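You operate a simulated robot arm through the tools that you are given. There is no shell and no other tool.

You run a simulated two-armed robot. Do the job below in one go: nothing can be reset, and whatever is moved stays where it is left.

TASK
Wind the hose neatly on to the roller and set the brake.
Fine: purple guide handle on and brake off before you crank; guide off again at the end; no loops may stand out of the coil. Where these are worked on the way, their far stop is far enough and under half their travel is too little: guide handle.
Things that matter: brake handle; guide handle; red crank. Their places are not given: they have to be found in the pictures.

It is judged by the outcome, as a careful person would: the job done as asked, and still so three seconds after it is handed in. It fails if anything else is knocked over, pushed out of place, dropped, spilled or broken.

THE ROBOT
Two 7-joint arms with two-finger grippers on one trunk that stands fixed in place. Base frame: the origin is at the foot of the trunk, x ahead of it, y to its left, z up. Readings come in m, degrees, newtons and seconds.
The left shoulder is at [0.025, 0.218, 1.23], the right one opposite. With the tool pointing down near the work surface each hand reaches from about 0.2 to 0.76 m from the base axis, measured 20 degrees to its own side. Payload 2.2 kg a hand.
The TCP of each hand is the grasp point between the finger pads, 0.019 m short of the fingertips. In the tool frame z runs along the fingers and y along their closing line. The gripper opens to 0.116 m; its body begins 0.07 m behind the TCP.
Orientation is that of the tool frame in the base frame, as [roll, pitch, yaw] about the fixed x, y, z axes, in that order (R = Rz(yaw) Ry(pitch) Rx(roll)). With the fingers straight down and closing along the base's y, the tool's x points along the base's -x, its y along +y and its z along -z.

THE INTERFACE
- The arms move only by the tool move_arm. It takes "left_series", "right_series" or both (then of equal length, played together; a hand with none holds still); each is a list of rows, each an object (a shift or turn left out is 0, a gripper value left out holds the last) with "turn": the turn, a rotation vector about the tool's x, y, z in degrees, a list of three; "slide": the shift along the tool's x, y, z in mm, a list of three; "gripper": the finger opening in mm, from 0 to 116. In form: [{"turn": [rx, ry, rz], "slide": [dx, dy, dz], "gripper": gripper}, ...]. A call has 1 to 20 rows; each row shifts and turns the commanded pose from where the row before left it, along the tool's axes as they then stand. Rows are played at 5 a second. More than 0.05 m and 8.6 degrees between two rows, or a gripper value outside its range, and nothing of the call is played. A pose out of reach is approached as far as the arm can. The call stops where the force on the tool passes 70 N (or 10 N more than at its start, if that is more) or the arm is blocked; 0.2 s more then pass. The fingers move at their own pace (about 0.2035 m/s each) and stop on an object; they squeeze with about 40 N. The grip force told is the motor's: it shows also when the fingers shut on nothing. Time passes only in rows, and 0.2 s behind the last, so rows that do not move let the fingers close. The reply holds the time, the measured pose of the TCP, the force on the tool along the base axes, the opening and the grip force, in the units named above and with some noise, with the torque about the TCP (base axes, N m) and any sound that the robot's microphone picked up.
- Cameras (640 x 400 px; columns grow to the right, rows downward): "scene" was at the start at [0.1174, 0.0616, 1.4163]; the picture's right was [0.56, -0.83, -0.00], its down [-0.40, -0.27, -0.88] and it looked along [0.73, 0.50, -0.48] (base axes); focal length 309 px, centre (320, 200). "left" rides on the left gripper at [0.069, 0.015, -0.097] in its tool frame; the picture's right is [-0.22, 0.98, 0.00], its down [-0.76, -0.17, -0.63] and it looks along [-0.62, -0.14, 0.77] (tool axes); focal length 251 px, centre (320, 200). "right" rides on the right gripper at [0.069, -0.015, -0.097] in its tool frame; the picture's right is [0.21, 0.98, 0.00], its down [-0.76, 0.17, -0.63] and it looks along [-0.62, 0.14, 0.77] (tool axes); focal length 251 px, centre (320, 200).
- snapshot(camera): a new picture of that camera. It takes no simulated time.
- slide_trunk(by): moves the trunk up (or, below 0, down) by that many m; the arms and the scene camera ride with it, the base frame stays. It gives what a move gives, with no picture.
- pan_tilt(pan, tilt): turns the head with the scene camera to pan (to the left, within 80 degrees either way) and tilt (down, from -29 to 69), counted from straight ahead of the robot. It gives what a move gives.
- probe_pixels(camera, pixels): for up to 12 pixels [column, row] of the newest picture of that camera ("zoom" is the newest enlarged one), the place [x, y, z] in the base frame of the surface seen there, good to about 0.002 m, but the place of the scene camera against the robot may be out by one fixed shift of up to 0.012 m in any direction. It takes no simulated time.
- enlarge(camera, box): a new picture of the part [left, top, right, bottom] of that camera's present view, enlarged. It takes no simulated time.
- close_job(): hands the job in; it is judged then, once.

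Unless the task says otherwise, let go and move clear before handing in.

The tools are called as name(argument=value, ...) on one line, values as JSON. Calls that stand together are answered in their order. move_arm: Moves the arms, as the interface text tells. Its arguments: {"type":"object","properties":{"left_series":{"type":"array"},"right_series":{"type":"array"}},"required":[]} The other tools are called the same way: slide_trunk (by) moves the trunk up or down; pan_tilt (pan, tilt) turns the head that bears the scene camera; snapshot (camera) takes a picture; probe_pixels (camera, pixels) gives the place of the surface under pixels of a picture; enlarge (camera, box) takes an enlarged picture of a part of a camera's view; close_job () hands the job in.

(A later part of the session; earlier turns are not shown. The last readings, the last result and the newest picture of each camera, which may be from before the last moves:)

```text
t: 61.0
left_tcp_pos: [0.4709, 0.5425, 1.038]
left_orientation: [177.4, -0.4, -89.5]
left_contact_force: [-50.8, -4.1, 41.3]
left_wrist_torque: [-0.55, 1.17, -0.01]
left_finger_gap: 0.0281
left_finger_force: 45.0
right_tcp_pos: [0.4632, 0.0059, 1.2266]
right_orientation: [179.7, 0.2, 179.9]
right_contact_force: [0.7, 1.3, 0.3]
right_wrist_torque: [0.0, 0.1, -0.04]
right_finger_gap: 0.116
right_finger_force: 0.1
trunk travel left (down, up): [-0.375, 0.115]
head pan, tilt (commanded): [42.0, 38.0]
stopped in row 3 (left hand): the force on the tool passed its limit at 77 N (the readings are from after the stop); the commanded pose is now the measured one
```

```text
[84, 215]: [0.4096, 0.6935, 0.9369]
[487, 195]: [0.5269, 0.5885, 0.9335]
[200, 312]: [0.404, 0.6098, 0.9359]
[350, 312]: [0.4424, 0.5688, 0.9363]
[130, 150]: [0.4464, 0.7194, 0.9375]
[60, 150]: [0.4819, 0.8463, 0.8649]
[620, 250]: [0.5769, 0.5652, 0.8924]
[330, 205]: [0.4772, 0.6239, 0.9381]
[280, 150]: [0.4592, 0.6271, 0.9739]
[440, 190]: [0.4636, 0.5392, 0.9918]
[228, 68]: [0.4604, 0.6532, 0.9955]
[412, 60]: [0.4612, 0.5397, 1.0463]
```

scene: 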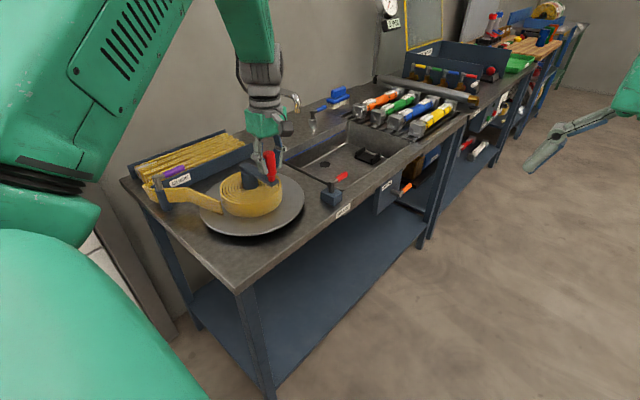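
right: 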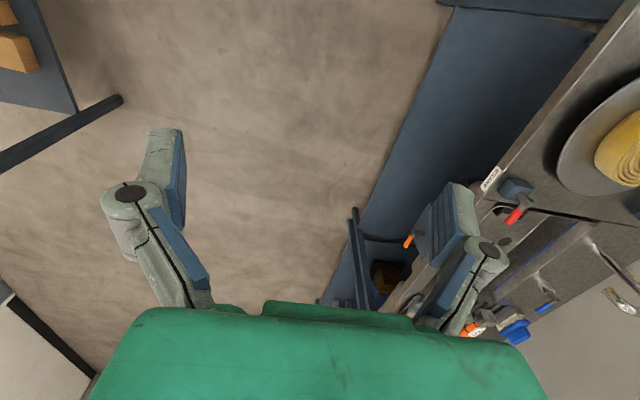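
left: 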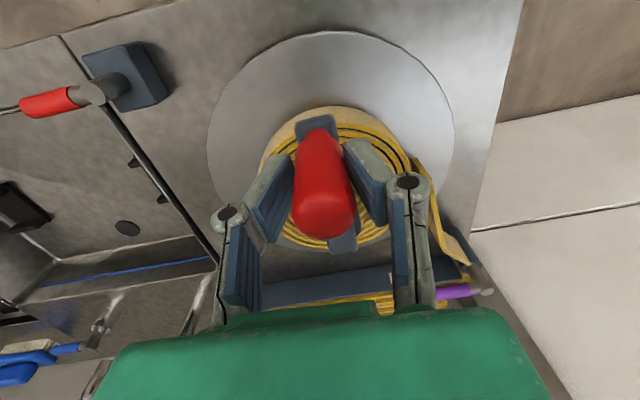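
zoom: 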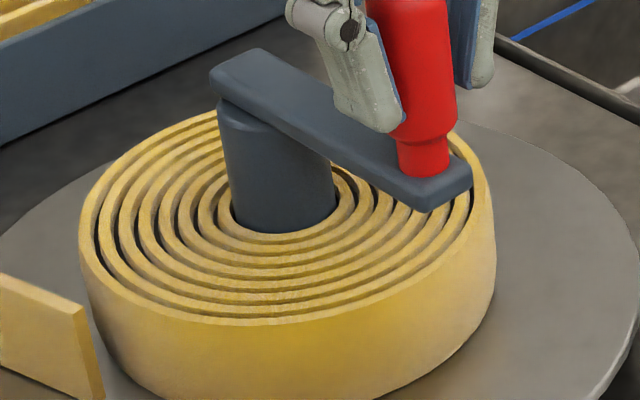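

The coil radius is unchanged within the probe noise. I'll let the arm relax at this point, then nudge slightly each way to see which direction is blocked.

move_arm(left_series=[{}, {}])

```text
t: 61.6
left_tcp_pos: [0.4708, 0.5429, 1.0393]
left_orientation: [178.1, -0.5, -89.6]
left_contact_force: [-48.3, -2.6, 35.8]
left_wrist_torque: [-0.05, 1.06, 0.05]
left_finger_gap: 0.0279
left_finger_force: 45.1
right_tcp_pos: [0.4599, 0.0071, 1.2286]
right_orientation: [179.9, 0.6, -179.9]
right_contact_force: [-0.2, 0.4, 0.4]
right_wrist_torque: [0.04, 0.02, 0.01]
right_finger_gap: 0.1159
right_finger_force: 0.1
trunk travel left (down, up): [-0.375, 0.115]
head pan, tilt (commanded): [42.0, 38.0]
```

The force persists at about -48 N in x. I'll back off 10 mm along the circle to relieve it and read the forces.

move_arm(left_series=[{"slide": [0, 4, 0]}, {"slide": [0, 4, 0]}, {"slide": [0, 4, 0]}, {}])

enlarge(camera="scene", box=[115, 110, 355, 260])

```text
t: 62.6
left_tcp_pos: [0.4709, 0.5425, 1.0379]
left_orientation: [178.6, -0.1, -89.7]
left_contact_force: [-3.3, 0.3, 42.8]
left_wrist_torque: [-0.37, 0.09, -0.09]
left_finger_gap: 0.0279
left_finger_force: 45.2
right_tcp_pos: [0.4666, 0.0078, 1.2264]
right_orientation: [179.8, 0.3, -180.0]
right_contact_force: [-0.8, 0.1, -0.2]
right_wrist_torque: [0.01, 0.01, 0.01]
right_finger_gap: 0.116
right_finger_force: 0.0
trunk travel left (down, up): [-0.375, 0.115]
head pan, tilt (commanded): [42.0, 38.0]
```

```text
2.67 times, centred on (235, 185) of scene
```

zoom: 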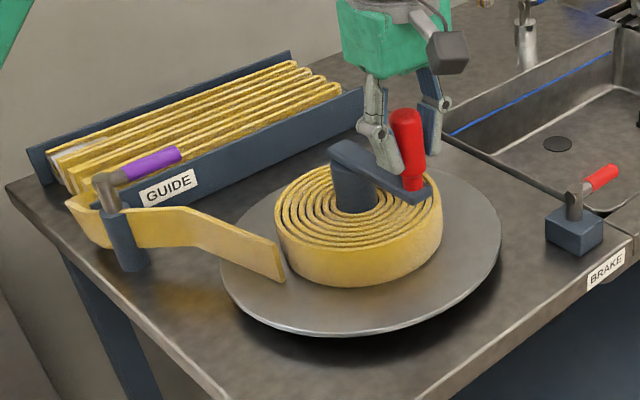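

The side force is gone, but the hand is pressing down with about 43 N. I'll raise the commanded height to relieve it, then nudge gently backward to feel whether the crank turns freely that way.

move_arm(left_series=[{"slide": [0, 0, -5]}, {"slide": [0, 0, -5]}, {}])

```text
t: 63.4
left_tcp_pos: [0.4698, 0.544, 1.0375]
left_orientation: [177.6, -0.9, -89.5]
left_contact_force: [3.6, -21.3, -27.5]
left_wrist_torque: [-0.08, -0.31, -0.22]
left_finger_gap: 0.0278
left_finger_force: 44.7
right_tcp_pos: [0.4711, 0.01, 1.2224]
right_orientation: [180.0, -0.1, -180.0]
right_contact_force: [0.5, 0.3, 0.4]
right_wrist_torque: [0.02, 0.02, 0.01]
right_finger_gap: 0.1161
right_finger_force: 0.0
trunk travel left (down, up): [-0.375, 0.115]
head pan, tilt (commanded): [42.0, 38.0]
```

The forces show the commanded pose has drifted from the knob. I'll release the knob, square the hand up, and read the free pose before regripping.

move_arm(left_series=[{"gripper": 60}, {}, {"turn": [2, 0, 0]}, {}])

snapshot(camera="left")

```text
t: 64.4
left_tcp_pos: [0.4713, 0.5456, 1.0424]
left_orientation: [-179.8, -0.6, -89.6]
left_contact_force: [-0.1, 0.8, 0.1]
left_wrist_torque: [-0.01, -0.02, -0.02]
left_finger_gap: 0.06
left_finger_force: 0.0
right_tcp_pos: [0.4692, 0.0104, 1.2237]
right_orientation: [179.8, 0.1, 180.0]
right_contact_force: [-0.7, -0.4, 0.1]
right_wrist_torque: [-0.01, 0.03, -0.01]
right_finger_gap: 0.1157
right_finger_force: 0.0
trunk travel left (down, up): [-0.375, 0.115]
head pan, tilt (commanded): [42.0, 38.0]
```

```text
taken
```

left: 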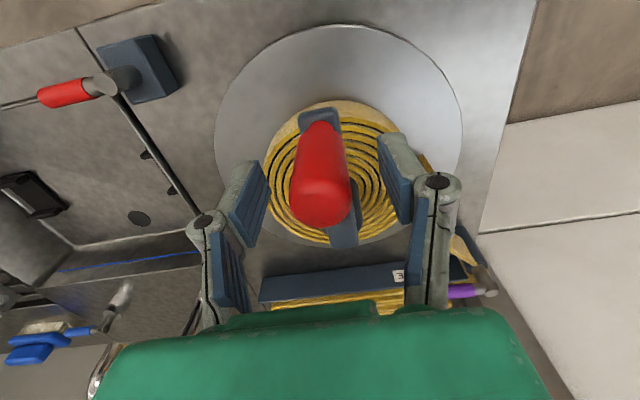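

Released cleanly. I'll rise to get an unobstructed top view of the coil, the tail of the hose and the tray, to compare with the earlier one.

move_arm(left_series=[{"slide": [0, 0, -30]}, {"slide": [0, 0, -40]}, {"slide": [0, 0, -40]}, {}])

snapshot(camera="left")

enlarge(camera="left", box=[200, 20, 440, 170])

```text
t: 65.4
left_tcp_pos: [0.4706, 0.5488, 1.1522]
left_orientation: [-179.9, -0.8, -89.6]
left_contact_force: [1.2, 0.2, 0.3]
left_wrist_torque: [0.0, 0.0, 0.01]
left_finger_gap: 0.0598
left_finger_force: 0.1
right_tcp_pos: [0.4693, 0.0113, 1.2229]
right_orientation: [180.0, 0.1, 180.0]
right_contact_force: [-0.3, -0.1, -0.5]
right_wrist_torque: [-0.01, 0.03, -0.03]
right_finger_gap: 0.1158
right_finger_force: 0.1
trunk travel left (down, up): [-0.375, 0.115]
head pan, tilt (commanded): [42.0, 38.0]
```

```text
taken
```

left: 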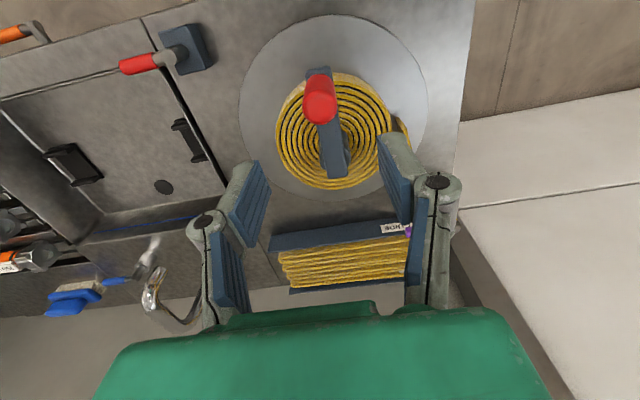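

```text
2.67 times, centred on (320, 95) of left
```

zoom: 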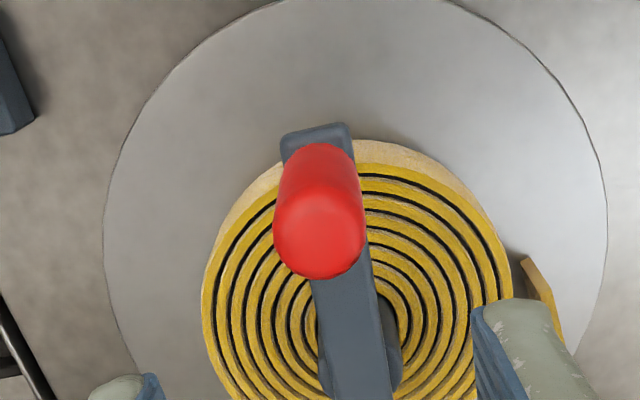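

probe_pixels(camera="zoom", pixels=[[207, 310], [503, 270], [230, 238], [480, 215], [420, 180], [255, 385], [320, 230], [345, 130], [290, 140], [335, 380], [380, 390], [400, 350]])

probe_pixels(camera="left", pixels=[[330, 187], [283, 165], [392, 140], [241, 100], [426, 90], [370, 195], [345, 185], [385, 150], [275, 130], [160, 62], [190, 40], [130, 65]])

```text
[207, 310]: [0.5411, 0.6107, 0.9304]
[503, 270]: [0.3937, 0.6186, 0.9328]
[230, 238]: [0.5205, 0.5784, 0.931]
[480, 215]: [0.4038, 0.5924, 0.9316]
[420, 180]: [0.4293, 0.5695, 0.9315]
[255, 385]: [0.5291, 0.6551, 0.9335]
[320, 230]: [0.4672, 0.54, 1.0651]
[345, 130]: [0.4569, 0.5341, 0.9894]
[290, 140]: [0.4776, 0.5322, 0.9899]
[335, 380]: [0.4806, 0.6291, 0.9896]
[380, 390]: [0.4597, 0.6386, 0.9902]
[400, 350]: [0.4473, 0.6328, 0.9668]
```

```text
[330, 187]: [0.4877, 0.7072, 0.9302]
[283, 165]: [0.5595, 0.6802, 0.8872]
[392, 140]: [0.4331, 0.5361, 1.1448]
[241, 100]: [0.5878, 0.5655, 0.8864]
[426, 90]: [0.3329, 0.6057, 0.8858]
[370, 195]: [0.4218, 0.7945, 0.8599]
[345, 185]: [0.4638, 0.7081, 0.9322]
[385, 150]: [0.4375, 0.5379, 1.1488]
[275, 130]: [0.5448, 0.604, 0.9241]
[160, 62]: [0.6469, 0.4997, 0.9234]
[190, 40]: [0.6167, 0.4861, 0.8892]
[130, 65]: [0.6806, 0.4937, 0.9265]
```

Seen from above, the crank now points along about 269°, the coil edge is still at about 0.076–0.078 m, and the brake lever still points to +x. I'll regrip the knob and nudge it both ways gently to find out which way is blocked.

move_arm(left_series=[{"turn": [0, -0.8, 0], "slide": [5.3, 3.6, 30]}, {"slide": [0, 0, 35]}, {"slide": [0, 0, 30]}, {"slide": [0, 0, 17]}, {"gripper": 40}, {"gripper": 20}, {"gripper": 0}, {}, {}])

move_arm(left_series=[{"slide": [0, -2, 0]}, {"slide": [0, -2, 0]}, {}])

```text
t: 67.4
left_tcp_pos: [0.4668, 0.5426, 1.04]
left_orientation: [-180.0, 0.1, -89.7]
left_contact_force: [-1.2, 1.7, -7.0]
left_wrist_torque: [0.4, 0.04, 0.08]
left_finger_gap: 0.028
left_finger_force: 45.0
right_tcp_pos: [0.4691, 0.0117, 1.2231]
right_orientation: [-179.9, 0.0, 180.0]
right_contact_force: [-1.0, 0.3, -0.9]
right_wrist_torque: [-0.01, 0.0, 0.0]
right_finger_gap: 0.116
right_finger_force: 0.1
trunk travel left (down, up): [-0.375, 0.115]
head pan, tilt (commanded): [42.0, 38.0]
```

```text
t: 68.2
left_tcp_pos: [0.4701, 0.5424, 1.0395]
left_orientation: [179.9, 0.0, -89.7]
left_contact_force: [-7.4, -1.3, -10.2]
left_wrist_torque: [-0.36, 0.2, 0.47]
left_finger_gap: 0.0276
left_finger_force: 45.2
right_tcp_pos: [0.4685, 0.0134, 1.2236]
right_orientation: [-180.0, 0.1, 180.0]
right_contact_force: [-0.5, -0.3, -0.2]
right_wrist_torque: [-0.01, 0.0, -0.02]
right_finger_gap: 0.1159
right_finger_force: 0.0
trunk travel left (down, up): [-0.375, 0.115]
head pan, tilt (commanded): [42.0, 38.0]
```

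It moved 3 mm forward under 7 N. I'll push a little further the same way.

move_arm(left_series=[{"slide": [-0.2, -3, 0]}, {"slide": [-0.2, -3, 0]}, {}])

move_arm(left_series=[{"slide": [-0.4, -3, 0]}, {"slide": [-0.4, -3, 0]}, {}])

```text
t: 69.0
left_tcp_pos: [0.4707, 0.5433, 1.0399]
left_orientation: [179.7, 0.0, -89.5]
left_contact_force: [-32.4, -4.6, -11.8]
left_wrist_torque: [0.67, 0.62, -0.12]
left_finger_gap: 0.0278
left_finger_force: 45.0
right_tcp_pos: [0.4638, 0.0117, 1.2246]
right_orientation: [-180.0, 0.4, -180.0]
right_contact_force: [-0.1, -0.9, 0.0]
right_wrist_torque: [0.0, -0.02, 0.02]
right_finger_gap: 0.1158
right_finger_force: 0.0
trunk travel left (down, up): [-0.375, 0.115]
head pan, tilt (commanded): [42.0, 38.0]
```

```text
t: 69.8
left_tcp_pos: [0.4713, 0.5423, 1.0397]
left_orientation: [179.3, -0.3, -89.6]
left_contact_force: [-55.3, -3.9, -7.2]
left_wrist_torque: [0.91, 0.87, 0.22]
left_finger_gap: 0.0277
left_finger_force: 44.9
right_tcp_pos: [0.4629, 0.0113, 1.2258]
right_orientation: [180.0, 0.4, 179.9]
right_contact_force: [-0.1, -0.3, 0.1]
right_wrist_torque: [0.02, 0.0, -0.01]
right_finger_gap: 0.1159
right_finger_force: 0.0
trunk travel left (down, up): [-0.375, 0.115]
head pan, tilt (commanded): [42.0, 38.0]
```

The crank has a hard stop just past here (55 N, no motion), about 57° from where it started, so this must be the wrong way round. I'll crank back clockwise to the start angle and a little beyond, watching forces and the hose.

move_arm(left_series=[{"slide": [0.5, 8, 0]}, {"slide": [0.6, 8, 1]}, {"slide": [-1.7, 15.35, 0.5]}, {"slide": [-4.3, 14.8, 0]}, {"slide": [-6.8, 13.8, 0]}, {"slide": [-9.1, 12.5, 0]}, {"slide": [-11.1, 10.7, 0]}, {}])

enlarge(camera="scene", box=[115, 110, 355, 260])

```text
t: 71.6
left_tcp_pos: [0.4002, 0.5756, 1.0403]
left_orientation: [-179.8, 0.3, -89.7]
left_contact_force: [8.0, -2.1, 12.4]
left_wrist_torque: [-0.27, -0.28, -0.55]
left_finger_gap: 0.0276
left_finger_force: 44.9
right_tcp_pos: [0.4697, 0.0113, 1.2245]
right_orientation: [180.0, 0.1, 180.0]
right_contact_force: [0.0, -0.3, -0.6]
right_wrist_torque: [-0.02, -0.01, 0.04]
right_finger_gap: 0.1161
right_finger_force: 0.1
trunk travel left (down, up): [-0.375, 0.115]
head pan, tilt (commanded): [42.0, 38.0]
```

```text
2.67 times, centred on (235, 185) of scene
```

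zoom: 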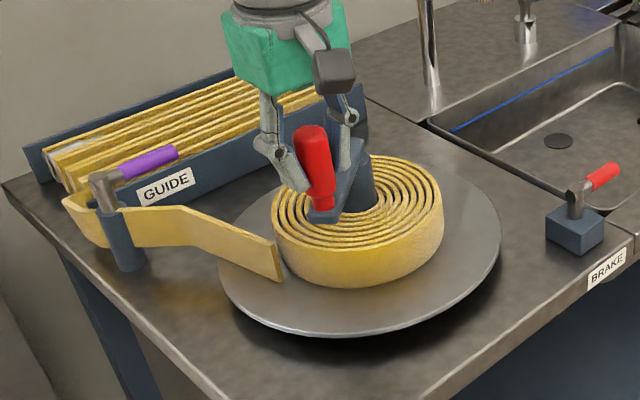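

The crank turned back freely to its start angle (219°). I'll go 40° further clockwise, then compare the coil and the tray.

move_arm(left_series=[{"slide": [-12.9, 8.6, -1]}, {"slide": [-14.1, 6.2, 0]}, {"slide": [-15.0, 3.7, 0]}, {"slide": [-15.35, 1.0, 0]}, {}])

enlarge(camera="scene", box=[115, 110, 355, 260])

```text
t: 72.8
left_tcp_pos: [0.3784, 0.6328, 1.0399]
left_orientation: [179.9, 0.2, -89.7]
left_contact_force: [0.3, -5.2, 0.9]
left_wrist_torque: [-0.89, 0.05, -0.35]
left_finger_gap: 0.0276
left_finger_force: 45.1
right_tcp_pos: [0.4688, 0.0104, 1.2255]
right_orientation: [-179.9, 0.1, 179.9]
right_contact_force: [0.1, -1.0, -0.4]
right_wrist_torque: [-0.03, 0.0, 0.0]
right_finger_gap: 0.1159
right_finger_force: 0.1
trunk travel left (down, up): [-0.375, 0.115]
head pan, tilt (commanded): [42.0, 38.0]
```

```text
2.67 times, centred on (235, 185) of scene
```

zoom: 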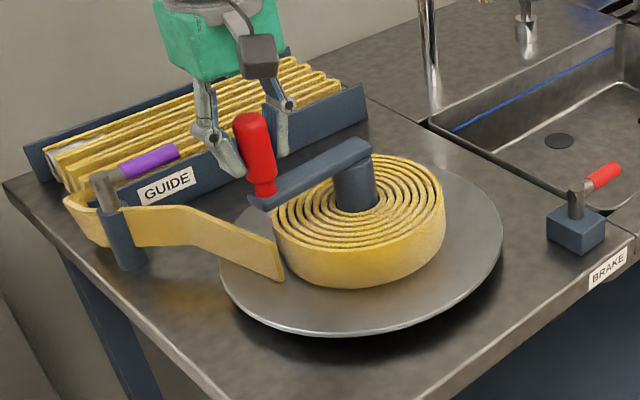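

It turns freely clockwise past the start with only about 5 N. I'll continue another quarter turn and compare the hose.

move_arm(left_series=[{"slide": [-15.35, -1.7, 0]}, {"slide": [-14.8, -4.3, 0]}, {"slide": [-13.8, -6.8, 0]}, {"slide": [-12.5, -9.1, 0]}, {"slide": [-10.7, -11.1, 0]}, {"slide": [-8.6, -12.9, 0]}, {"slide": [-6.2, -14.1, 0]}, {"slide": [-3.7, -15.0, 0]}, {"slide": [-1.0, -15.35, 0]}, {}])

enlarge(camera="scene", box=[115, 110, 355, 260])

snapshot(camera="left")

```text
t: 75.0
left_tcp_pos: [0.4696, 0.7168, 1.0423]
left_orientation: [-179.8, 0.3, -89.6]
left_contact_force: [-0.2, -0.5, -0.2]
left_wrist_torque: [0.0, 0.01, -0.01]
left_finger_gap: 0.0
left_finger_force: 28.2
right_tcp_pos: [0.4693, 0.0071, 1.2246]
right_orientation: [179.9, 0.2, 179.9]
right_contact_force: [0.9, -0.6, 0.2]
right_wrist_torque: [0.01, 0.0, 0.02]
right_finger_gap: 0.1161
right_finger_force: 0.1
trunk travel left (down, up): [-0.375, 0.115]
head pan, tilt (commanded): [42.0, 38.0]
```

```text
2.67 times, centred on (235, 185) of scene
```

zoom: 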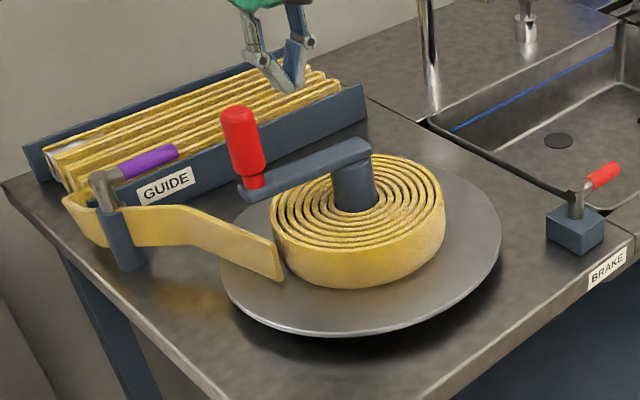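

```text
taken
```

left: 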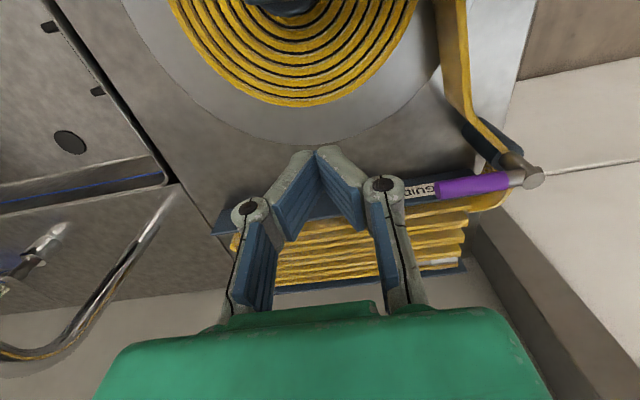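

The fingers slipped off: the hand is empty at (0.470,0.717) while the crank stayed with its knob at about (245,140) in the zoom. I'll look at where the crank stopped.

probe_pixels(camera="zoom", pixels=[[240, 115], [245, 150], [255, 180], [258, 195], [350, 145], [365, 155], [310, 170], [242, 190], [445, 215], [275, 240]])

enlarge(camera="scene", box=[190, 140, 286, 200])

```text
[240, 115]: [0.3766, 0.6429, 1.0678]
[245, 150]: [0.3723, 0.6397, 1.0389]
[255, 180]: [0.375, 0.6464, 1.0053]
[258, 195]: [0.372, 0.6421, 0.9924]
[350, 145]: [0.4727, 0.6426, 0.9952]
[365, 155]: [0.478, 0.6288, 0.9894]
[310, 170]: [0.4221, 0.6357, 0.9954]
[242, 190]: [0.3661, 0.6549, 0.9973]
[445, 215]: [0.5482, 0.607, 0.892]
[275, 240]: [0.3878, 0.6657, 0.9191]
```

```text
6.67 times, centred on (238, 170) of scene
```

zoom: 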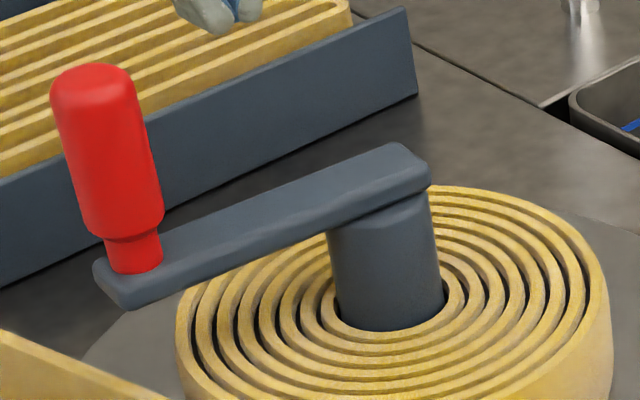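

The crank stopped at about 172°. I'll check the guide lever's exact angle from the wrist view, since it may not be fully over.

probe_pixels(camera="left", pixels=[[533, 178], [505, 181], [480, 185], [460, 187], [442, 190], [420, 192], [500, 140], [440, 60], [455, 100], [345, 265], [260, 235], [440, 262]])

enlarge(camera="scene", box=[115, 130, 211, 190])

```text
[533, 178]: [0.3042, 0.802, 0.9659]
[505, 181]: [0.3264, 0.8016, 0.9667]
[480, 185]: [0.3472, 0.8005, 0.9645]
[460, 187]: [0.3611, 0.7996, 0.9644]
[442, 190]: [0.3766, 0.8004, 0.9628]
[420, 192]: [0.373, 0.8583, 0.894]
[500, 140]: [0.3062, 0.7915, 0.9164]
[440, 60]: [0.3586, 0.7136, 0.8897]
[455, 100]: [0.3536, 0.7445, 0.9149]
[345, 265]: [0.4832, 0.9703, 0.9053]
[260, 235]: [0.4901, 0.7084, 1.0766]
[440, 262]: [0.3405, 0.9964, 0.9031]
```

```text
6.67 times, centred on (163, 160) of scene
```

zoom: 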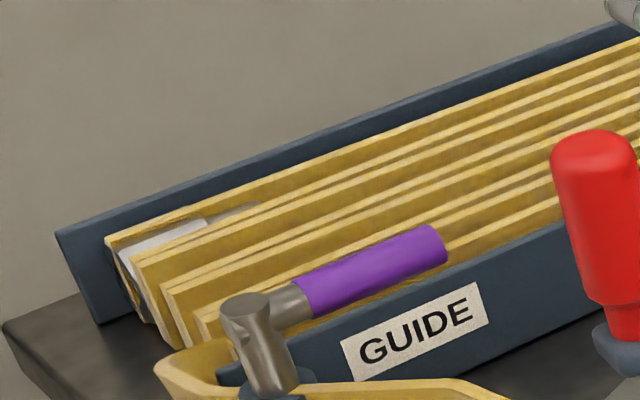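

The guide lever points exactly along +x (full travel), so it is on. I'll regrip the knob with the fingers closing along y (the push direction there), to test properly whether the crank is blocked at 172°.

move_arm(left_series=[{"slide": [0, 0, -35]}, {"slide": [0, 0, -40], "gripper": 70}, {"slide": [0, 0, -40]}, {"slide": [24.6, 30.5, 0]}, {"slide": [24.6, 30.5, 0]}, {"slide": [24.6, 30.5, 0]}, {"turn": [0, 0, 8.2]}, {"turn": [0, 0, 8.2]}, {"turn": [0, 0, 8.2]}, {"turn": [0, 0, 8.2]}, {"turn": [0, 0, 8.2]}, {"turn": [0, 0, 8.2]}, {"turn": [0, 0, 8.2]}, {"turn": [0, 0, 8.2]}, {"turn": [0, 0, 8.2]}, {"turn": [0, 0, 8.2]}, {"turn": [0, 0, 8.0]}, {}])

snapshot(camera="left")

```text
t: 78.8
left_tcp_pos: [0.3788, 0.6449, 1.1545]
left_orientation: [179.7, 0.0, -179.7]
left_contact_force: [-0.4, -0.3, 0.2]
left_wrist_torque: [0.03, -0.02, -0.01]
left_finger_gap: 0.0698
left_finger_force: 0.1
right_tcp_pos: [0.4701, 0.0115, 1.2243]
right_orientation: [-180.0, 0.1, 180.0]
right_contact_force: [0.1, 0.3, -1.2]
right_wrist_torque: [0.01, -0.01, -0.01]
right_finger_gap: 0.1159
right_finger_force: 0.1
trunk travel left (down, up): [-0.375, 0.115]
head pan, tilt (commanded): [42.0, 38.0]
```

```text
taken
```

left: 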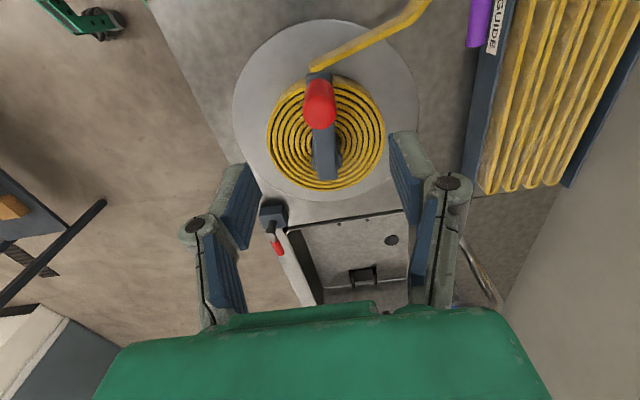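

Probing the knob and the arm ends from this clear top view.

probe_pixels(camera="left", pixels=[[320, 110], [308, 112], [332, 112], [320, 125], [309, 76], [331, 74], [317, 178], [337, 175], [268, 205], [276, 235], [281, 252], [326, 150]])

enlarge(camera="left", box=[230, 20, 430, 200])

```text
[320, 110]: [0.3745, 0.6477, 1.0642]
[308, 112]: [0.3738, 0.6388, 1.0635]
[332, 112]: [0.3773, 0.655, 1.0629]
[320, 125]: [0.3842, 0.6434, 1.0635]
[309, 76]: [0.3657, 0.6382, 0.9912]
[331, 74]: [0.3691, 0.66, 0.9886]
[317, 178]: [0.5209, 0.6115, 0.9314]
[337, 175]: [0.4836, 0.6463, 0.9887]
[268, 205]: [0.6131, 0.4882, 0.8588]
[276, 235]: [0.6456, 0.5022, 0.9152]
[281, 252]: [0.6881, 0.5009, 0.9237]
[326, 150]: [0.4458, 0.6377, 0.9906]
```

```text
2.22 times, centred on (330, 110) of left
```

zoom: 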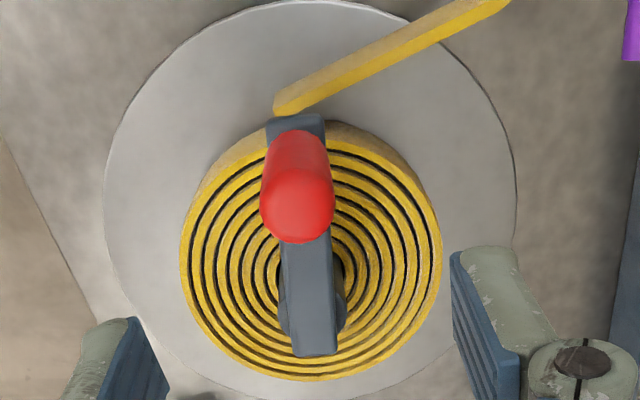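

The crank sits at about 171°. I'll descend, grip with the fingers closing along y, and push gently both ways.

move_arm(left_series=[{"slide": [0, 2.6, 30]}, {"slide": [0, 0, 35]}, {"slide": [0, 0, 32]}, {"slide": [0, 0, 17]}, {"gripper": 40}, {"gripper": 20}, {"gripper": 0}, {}, {}])

move_arm(left_series=[{"slide": [-0.5, 3, 0]}, {"slide": [-0.5, 3, 0]}, {}])

```text
t: 80.8
left_tcp_pos: [0.3787, 0.6478, 1.0407]
left_orientation: [179.9, 0.0, -179.6]
left_contact_force: [0.9, -2.5, -7.1]
left_wrist_torque: [-0.01, -0.53, -0.16]
left_finger_gap: 0.0277
left_finger_force: 45.1
right_tcp_pos: [0.4697, 0.0121, 1.2229]
right_orientation: [-180.0, 0.1, 180.0]
right_contact_force: [-0.7, -0.1, 0.7]
right_wrist_torque: [-0.04, -0.02, -0.01]
right_finger_gap: 0.1159
right_finger_force: 0.1
trunk travel left (down, up): [-0.375, 0.115]
head pan, tilt (commanded): [42.0, 38.0]
```

```text
t: 81.6
left_tcp_pos: [0.3779, 0.6544, 1.0411]
left_orientation: [179.8, -0.1, -179.6]
left_contact_force: [-1.4, -7.1, -9.5]
left_wrist_torque: [-0.17, 0.48, -0.51]
left_finger_gap: 0.0278
left_finger_force: 45.0
right_tcp_pos: [0.4686, 0.0116, 1.224]
right_orientation: [180.0, 0.2, -180.0]
right_contact_force: [-0.7, 0.4, -0.7]
right_wrist_torque: [0.02, 0.0, 0.0]
right_finger_gap: 0.1159
right_finger_force: 0.0
trunk travel left (down, up): [-0.375, 0.115]
head pan, tilt (commanded): [42.0, 38.0]
```

It moved clockwise freely (7 N), so there's no stop at 171°; the fingers had just slipped off sideways. I'll crank clockwise while turning the hand along with the crank so the fingers always push along the direction of travel.

move_arm(left_series=[{"turn": [0, 0, 8], "slide": [-5.0, 11.7, 0]}, {"turn": [0, 0, 8], "slide": [-3.8, 11.9, 0]}, {"turn": [0, 0, 8], "slide": [-3.8, 11.9, 0]}, {"turn": [0, 0, 8], "slide": [-3.8, 11.9, 0]}, {"turn": [0, 0, 8], "slide": [-3.8, 11.9, 0]}, {}])

enlarge(camera="scene", box=[115, 110, 355, 260])

snapshot(camera="left")

```text
t: 83.0
left_tcp_pos: [0.4131, 0.7092, 1.0394]
left_orientation: [179.8, 0.0, 140.2]
left_contact_force: [-9.3, 12.3, -2.8]
left_wrist_torque: [0.15, 0.11, -0.04]
left_finger_gap: 0.0277
left_finger_force: 45.1
right_tcp_pos: [0.4675, 0.0148, 1.2249]
right_orientation: [-179.8, 0.3, -180.0]
right_contact_force: [0.5, -0.5, 0.2]
right_wrist_torque: [0.0, -0.02, -0.01]
right_finger_gap: 0.116
right_finger_force: 0.2
trunk travel left (down, up): [-0.375, 0.115]
head pan, tilt (commanded): [42.0, 38.0]
```

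```text
2.67 times, centred on (235, 185) of scene
```

zoom: 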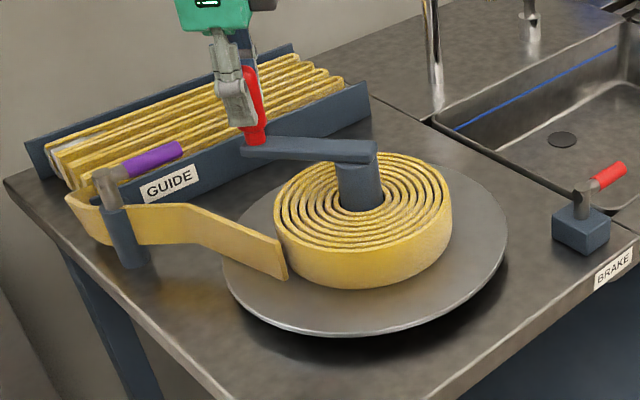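

```text
taken
```

left: 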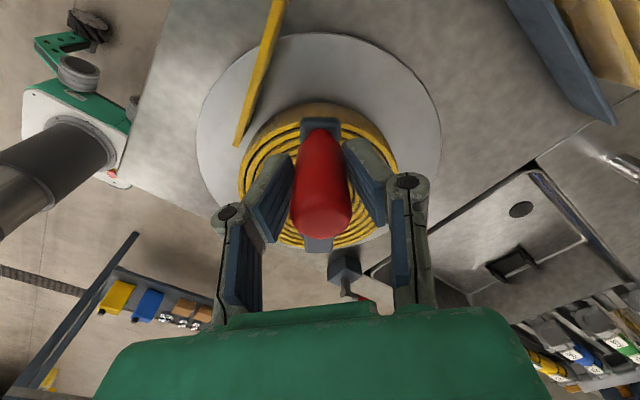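

The knob is at about 129°, and all readings fit a better centre of (0.472, 0.636) with radius 0.094 m. I'll continue clockwise with the corrected circle.

move_arm(left_series=[{"turn": [0, 0, 8], "slide": [0.4, 13.4, 0]}, {"turn": [0, 0, 8], "slide": [-3.5, 12.6, 0]}, {"turn": [0, 0, 8], "slide": [-3.5, 12.6, 0]}, {"turn": [0, 0, 8], "slide": [-3.5, 12.6, 0]}, {"turn": [0, 0, 8], "slide": [-3.5, 12.6, 0]}, {"turn": [0, 0, 8], "slide": [-3.5, 12.6, 0]}, {}])

enlarge(camera="scene", box=[115, 110, 355, 260])

```text
t: 84.6
left_tcp_pos: [0.4862, 0.7255, 1.0403]
left_orientation: [180.0, 0.1, 92.1]
left_contact_force: [0.8, -8.1, -9.6]
left_wrist_torque: [-0.82, -0.07, 0.01]
left_finger_gap: 0.0275
left_finger_force: 44.7
right_tcp_pos: [0.4691, 0.0113, 1.2242]
right_orientation: [180.0, 0.1, -180.0]
right_contact_force: [0.0, -0.3, 0.4]
right_wrist_torque: [0.0, 0.0, -0.04]
right_finger_gap: 0.1161
right_finger_force: 0.0
trunk travel left (down, up): [-0.375, 0.115]
head pan, tilt (commanded): [42.0, 38.0]
```

```text
2.67 times, centred on (235, 185) of scene
```

zoom: 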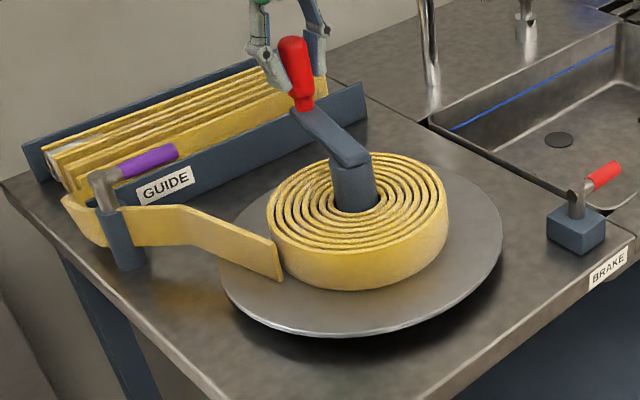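

The tray now has fewer strands and the coil looks bigger, so clockwise is the winding direction. I'll continue clockwise another 40° and watch the wrist for reach warnings.

move_arm(left_series=[{"turn": [0, 0, 8], "slide": [-5.4, 12.0, 1]}, {"turn": [0, 0, 8], "slide": [-3.4, 12.4, 0]}, {"turn": [0, 0, 8], "slide": [-3.4, 12.4, 0]}, {"turn": [0, 0, 8], "slide": [-3.4, 12.4, 0]}, {"turn": [0, 0, 8], "slide": [-3.4, 12.4, 0]}, {}])

enlarge(camera="scene", box=[115, 110, 355, 260])

```text
t: 86.0
left_tcp_pos: [0.5416, 0.6956, 1.0408]
left_orientation: [180.0, -0.3, 52.3]
left_contact_force: [1.7, 1.6, 3.4]
left_wrist_torque: [-0.22, 0.22, -0.14]
left_finger_gap: 0.0276
left_finger_force: 44.7
right_tcp_pos: [0.4685, 0.0113, 1.2244]
right_orientation: [179.9, 0.2, -180.0]
right_contact_force: [-0.1, 0.3, 0.3]
right_wrist_torque: [0.02, -0.01, 0.01]
right_finger_gap: 0.116
right_finger_force: 0.0
trunk travel left (down, up): [-0.375, 0.115]
head pan, tilt (commanded): [42.0, 38.0]
```

```text
2.67 times, centred on (235, 185) of scene
```

zoom: 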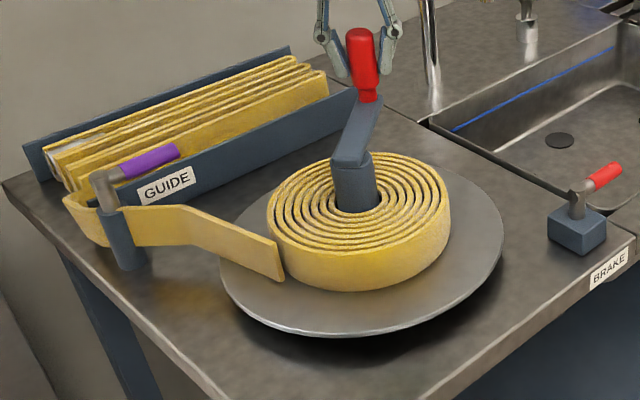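

Everything follows smoothly with almost no force and the coil keeps growing. I'll continue 80° further.

move_arm(left_series=[{"turn": [0, 0, 8], "slide": [-3.4, 12.4, 0]}, {"turn": [0, 0, 8], "slide": [-3.4, 12.4, 0]}, {"turn": [0, 0, 8], "slide": [-3.4, 12.4, 0]}, {"turn": [0, 0, 8], "slide": [-3.4, 12.4, 0]}, {"turn": [0, 0, 8], "slide": [-3.4, 12.4, 0]}, {"turn": [0, 0, 8], "slide": [-3.4, 12.4, 0]}, {"turn": [0, 0, 8], "slide": [-3.4, 12.4, 0]}, {"turn": [0, 0, 8], "slide": [-3.4, 12.4, 0]}, {"turn": [0, 0, 8], "slide": [-3.4, 12.4, 0]}, {"turn": [0, 0, 8], "slide": [-3.4, 12.4, 0]}, {}])

enlarge(camera="scene", box=[115, 110, 355, 260])

```text
t: 88.4
left_tcp_pos: [0.5031, 0.633, 1.0387]
left_orientation: [179.1, 0.4, 4.5]
left_contact_force: [-0.5, -0.5, 0.2]
left_wrist_torque: [-0.04, -0.1, 0.03]
left_finger_gap: 0.0
left_finger_force: 28.0
left hand out of reach, approached as far as the arm can: row 6, 7, 8, 9, 10
right_tcp_pos: [0.4605, 0.0157, 1.228]
right_orientation: [-179.9, 0.6, -179.8]
right_contact_force: [-0.3, -0.4, 0.6]
right_wrist_torque: [-0.02, -0.09, 0.02]
right_finger_gap: 0.1158
right_finger_force: 0.1
trunk travel left (down, up): [-0.375, 0.115]
head pan, tilt (commanded): [42.0, 38.0]
```

```text
2.67 times, centred on (235, 185) of scene
```

zoom: 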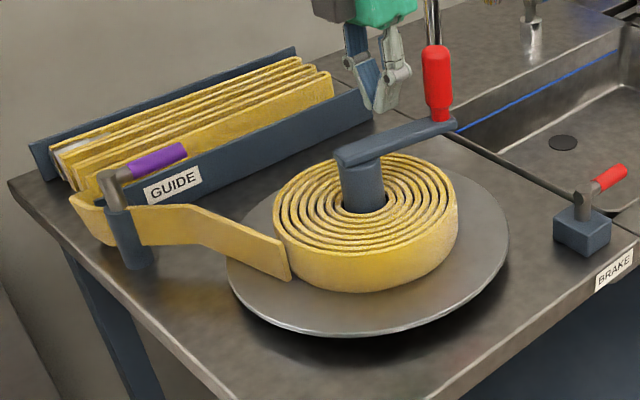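

At about yaw 5° the wrist reached its limit (rows 6–10 flagged) and the fingers slipped off, with the crank left near 5°. I'll rise clear and unwind the wrist back toward yaw 180. After that I'll push the knob from behind with closed fingers, which doesn't need the hand to turn.

move_arm(left_series=[{"slide": [0, 0, -30]}, {"slide": [0, 0, -40]}, {"slide": [0, 0, -40]}, {"turn": [0, 0, -8]}, {"turn": [0, 0, -8]}, {"turn": [0, 0, -8]}, {"turn": [0, 0, -8]}, {"turn": [0, 0, -8]}, {"turn": [0, 0, -8]}, {"turn": [0, 0, -8]}, {"turn": [0, 0, -8]}, {}])

snapshot(camera="left")

```text
t: 91.0
left_tcp_pos: [0.5087, 0.6311, 1.1257]
left_orientation: [-179.7, 0.8, 68.6]
left_contact_force: [-0.2, -0.7, -1.1]
left_wrist_torque: [0.0, 0.01, 0.0]
left_finger_gap: 0.0
left_finger_force: 28.7
left hand out of reach, approached as far as the arm can: row 3
right_tcp_pos: [0.4701, 0.0117, 1.2246]
right_orientation: [179.9, 0.0, 180.0]
right_contact_force: [1.0, 0.3, -0.5]
right_wrist_torque: [0.02, -0.01, 0.03]
right_finger_gap: 0.1163
right_finger_force: 0.0
trunk travel left (down, up): [-0.375, 0.115]
head pan, tilt (commanded): [42.0, 38.0]
```

```text
taken
```

left: 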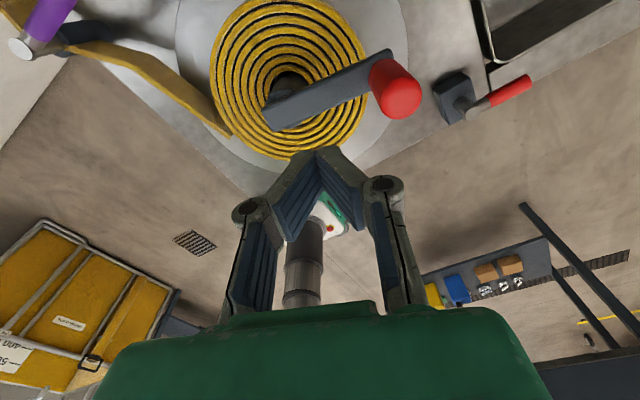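

The hand is clear above the coil and the wrist is unwinding well. I'll turn it the rest of the way to yaw 180.

move_arm(left_series=[{"turn": [0, 0, -8], "slide": [0, 0, -10]}, {"turn": [0, 0, -8], "slide": [0, 0, -10]}, {"turn": [0, 0, -8]}, {"turn": [0, 0, -8]}, {"turn": [0, 0, -8]}, {"turn": [0, 0, -8]}, {"turn": [0, 0, -8]}, {"turn": [0, 0, -8]}, {"turn": [0, 0, -8]}, {"turn": [0, 0, -8]}, {"turn": [0, 0, -8]}, {"turn": [0, 0, -8]}, {"turn": [0, 0, -8]}, {"turn": [0, 0, -7.4]}, {}])

snapshot(camera="left")

snapshot(camera="scene")

```text
t: 94.2
left_tcp_pos: [0.5078, 0.6321, 1.1459]
left_orientation: [-179.2, -0.7, 179.8]
left_contact_force: [0.2, 0.4, 0.4]
left_wrist_torque: [-0.01, 0.0, 0.03]
left_finger_gap: 0.0002
left_finger_force: 27.8
right_tcp_pos: [0.4695, 0.0112, 1.2243]
right_orientation: [180.0, 0.1, -180.0]
right_contact_force: [-1.0, -1.1, -0.4]
right_wrist_torque: [-0.01, -0.02, 0.01]
right_finger_gap: 0.1161
right_finger_force: 0.0
trunk travel left (down, up): [-0.375, 0.115]
head pan, tilt (commanded): [42.0, 38.0]
```

```text
taken
```

left: 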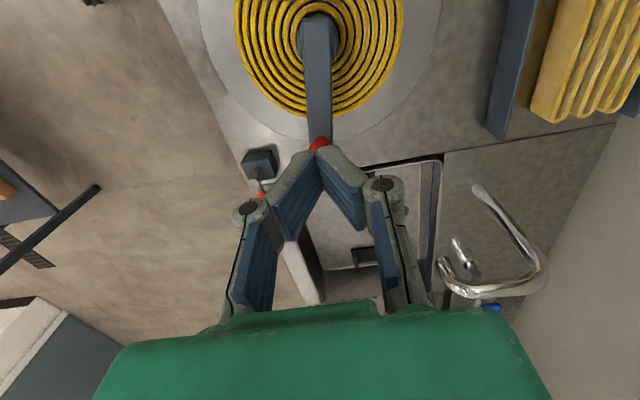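

```text
taken
```

scene: 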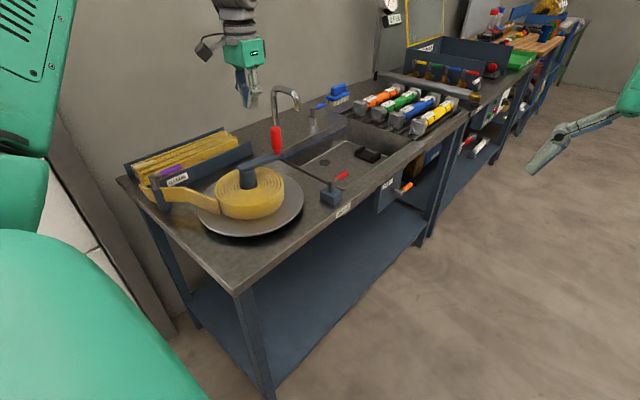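

The crank now points straight along +x (θ≈0). I'll probe the knob and the arm to get its position before placing the closed fingers behind it.

probe_pixels(camera="left", pixels=[[318, 60], [318, 110], [307, 25], [332, 25], [309, 130], [329, 130], [240, 40], [402, 40], [300, 105], [330, 100]])

probe_pixels(camera="scene", pixels=[[277, 130], [277, 140], [273, 140], [281, 140], [276, 150], [262, 162]])

enlarge(camera="scene", box=[115, 110, 355, 260])

```text
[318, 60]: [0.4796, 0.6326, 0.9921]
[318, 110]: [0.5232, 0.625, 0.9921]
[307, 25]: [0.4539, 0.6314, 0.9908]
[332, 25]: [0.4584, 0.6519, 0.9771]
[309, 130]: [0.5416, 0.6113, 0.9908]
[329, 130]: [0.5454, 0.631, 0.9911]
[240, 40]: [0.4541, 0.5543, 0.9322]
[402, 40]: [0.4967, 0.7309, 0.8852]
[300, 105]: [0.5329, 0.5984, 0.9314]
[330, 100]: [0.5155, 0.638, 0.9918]
```

```text
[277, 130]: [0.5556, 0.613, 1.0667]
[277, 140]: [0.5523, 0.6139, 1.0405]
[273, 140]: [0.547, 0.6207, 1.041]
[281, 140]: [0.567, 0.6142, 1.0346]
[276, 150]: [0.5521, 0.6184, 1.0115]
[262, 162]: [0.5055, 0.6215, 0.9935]
```

```text
2.67 times, centred on (235, 185) of scene
```

zoom: 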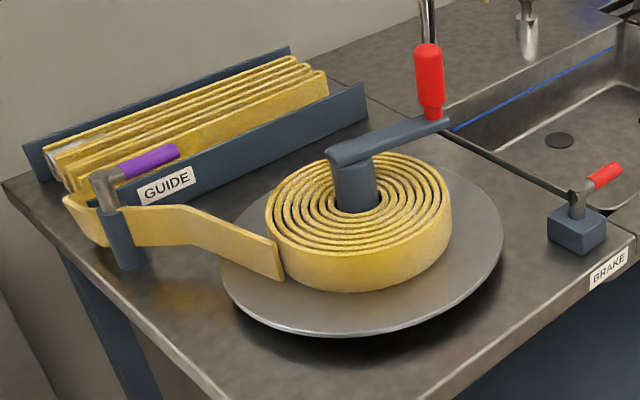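

The crank is at about -11°, with the knob near (0.561, 0.617). I'll bring the closed fingers down behind it on the +y side at about (0.560, 0.660).

move_arm(left_series=[{"turn": [-0.8, -0.7, 0], "slide": [-17, 9, 0], "gripper": 0}, {"slide": [-17, 9, 0]}, {"slide": [-18, 10, 0]}, {"slide": [0, 0, 30]}, {"slide": [0, 0, 35]}, {"slide": [0, 0, 30]}, {"slide": [0, 0, 10]}, {}])

snapshot(camera="left")

enlarge(camera="scene", box=[195, 90, 355, 190])

```text
t: 96.0
left_tcp_pos: [0.5611, 0.6602, 1.0394]
left_orientation: [179.9, 0.1, 179.9]
left_contact_force: [-0.3, 1.2, 0.1]
left_wrist_torque: [-0.03, 0.0, -0.03]
left_finger_gap: 0.0003
left_finger_force: 28.7
right_tcp_pos: [0.4681, 0.0123, 1.2239]
right_orientation: [180.0, 0.2, 180.0]
right_contact_force: [0.3, 0.7, 0.8]
right_wrist_torque: [0.0, 0.0, -0.03]
right_finger_gap: 0.116
right_finger_force: 0.0
trunk travel left (down, up): [-0.375, 0.115]
head pan, tilt (commanded): [42.0, 38.0]
```

```text
taken
```

left: 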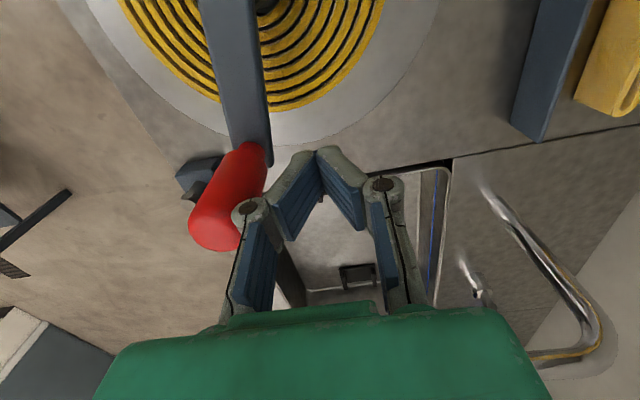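

```text
4.00 times, centred on (275, 140) of scene
```

zoom: 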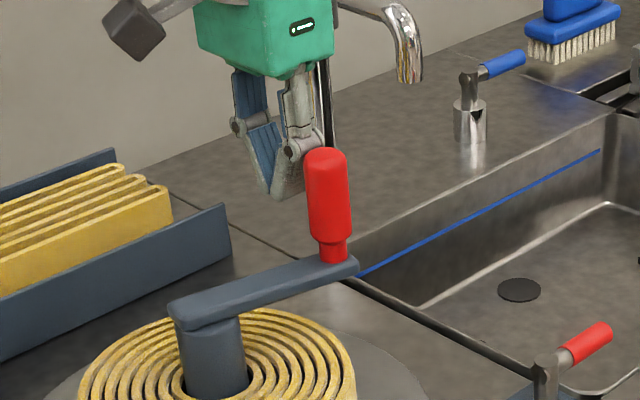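

The closed fingers form a narrow wedge just behind the knob at (230,200). I'll raise it slightly so that the tips overlap the top of the knob, and push it clockwise in small steps to check that this works.

move_arm(left_series=[{"slide": [-3.0, -15.9, -10]}, {"slide": [-0.2, -16.2, 0]}, {"slide": [2.5, -16.0, 0]}, {"slide": [5.4, -15.3, 0]}, {}])

snapshot(camera="left")

enlarge(camera="scene", box=[115, 110, 355, 260])

```text
t: 97.2
left_tcp_pos: [0.556, 0.5958, 1.0512]
left_orientation: [179.9, -0.1, 179.8]
left_contact_force: [-0.2, -0.1, 0.6]
left_wrist_torque: [0.04, 0.01, 0.02]
left_finger_gap: 0.0002
left_finger_force: 28.6
right_tcp_pos: [0.469, 0.012, 1.2227]
right_orientation: [-180.0, 0.1, 180.0]
right_contact_force: [0.7, -1.4, 0.1]
right_wrist_torque: [0.0, -0.02, 0.02]
right_finger_gap: 0.1159
right_finger_force: 0.0
trunk travel left (down, up): [-0.375, 0.115]
head pan, tilt (commanded): [42.0, 38.0]
```

```text
taken
```

left: 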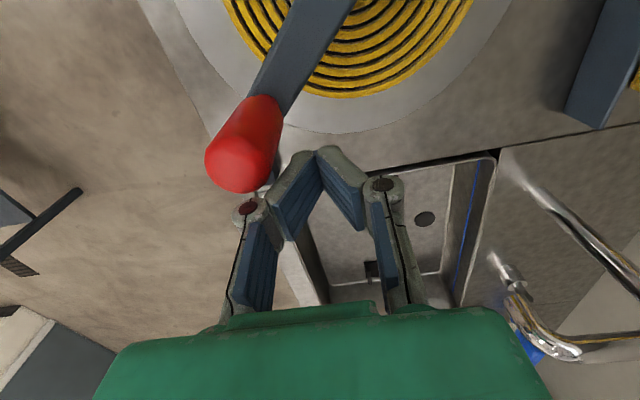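

```text
2.67 times, centred on (235, 185) of scene
```

zoom: 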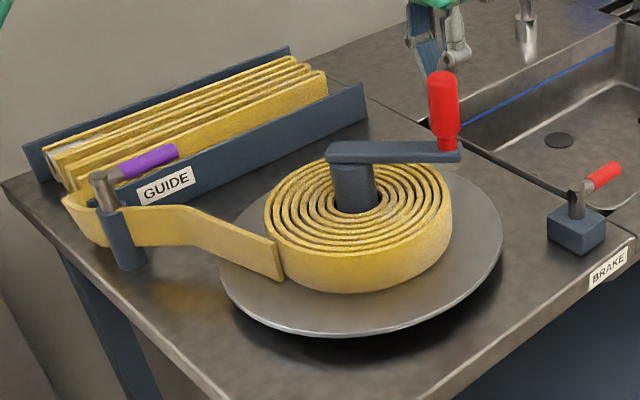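

Pushing works well: the crank moved on to about -35° with no noticeable load. I'll keep pushing round the circle.

move_arm(left_series=[{"slide": [7.9, -14.2, 0]}, {"slide": [10.2, -12.5, 0]}, {"slide": [12.3, -10.6, 0]}, {"slide": [13.9, -8.3, 0]}, {"slide": [15.2, -5.8, 0]}, {"slide": [15.9, -3.0, 0]}, {"slide": [16.2, -0.2, 0]}, {"slide": [16.0, 2.5, 0]}, {}])

snapshot(camera="left")

enlarge(camera="scene", box=[115, 110, 355, 260])

```text
t: 99.2
left_tcp_pos: [0.447, 0.5441, 1.0502]
left_orientation: [179.9, 0.1, 179.8]
left_contact_force: [-0.5, -0.2, 0.0]
left_wrist_torque: [0.01, -0.03, -0.02]
left_finger_gap: 0.0001
left_finger_force: 28.2
right_tcp_pos: [0.4702, 0.0119, 1.2235]
right_orientation: [180.0, 0.1, -179.9]
right_contact_force: [-0.3, 0.1, -0.6]
right_wrist_torque: [0.01, 0.0, -0.01]
right_finger_gap: 0.1158
right_finger_force: 0.1
trunk travel left (down, up): [-0.375, 0.115]
head pan, tilt (commanded): [42.0, 38.0]
```

```text
taken
```

left: 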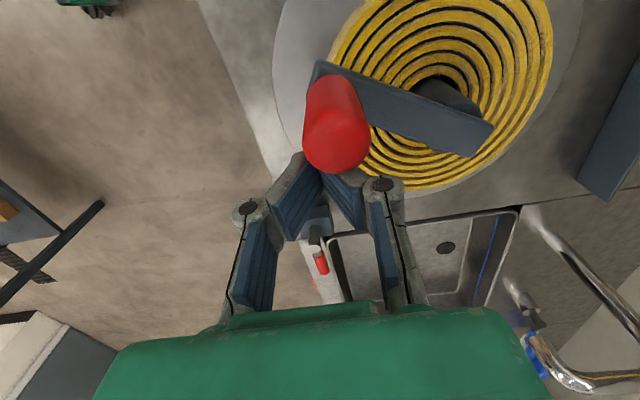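

```text
2.67 times, centred on (235, 185) of scene
```

zoom: 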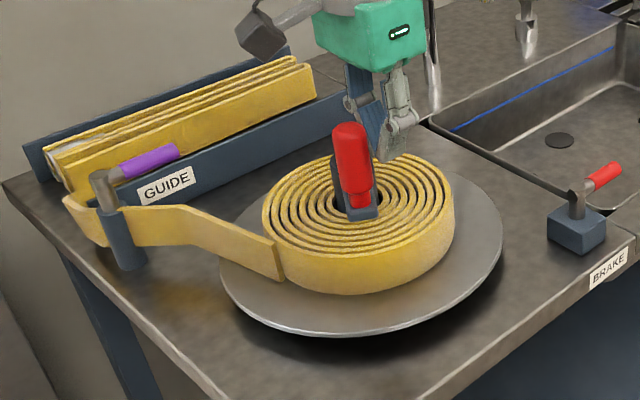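

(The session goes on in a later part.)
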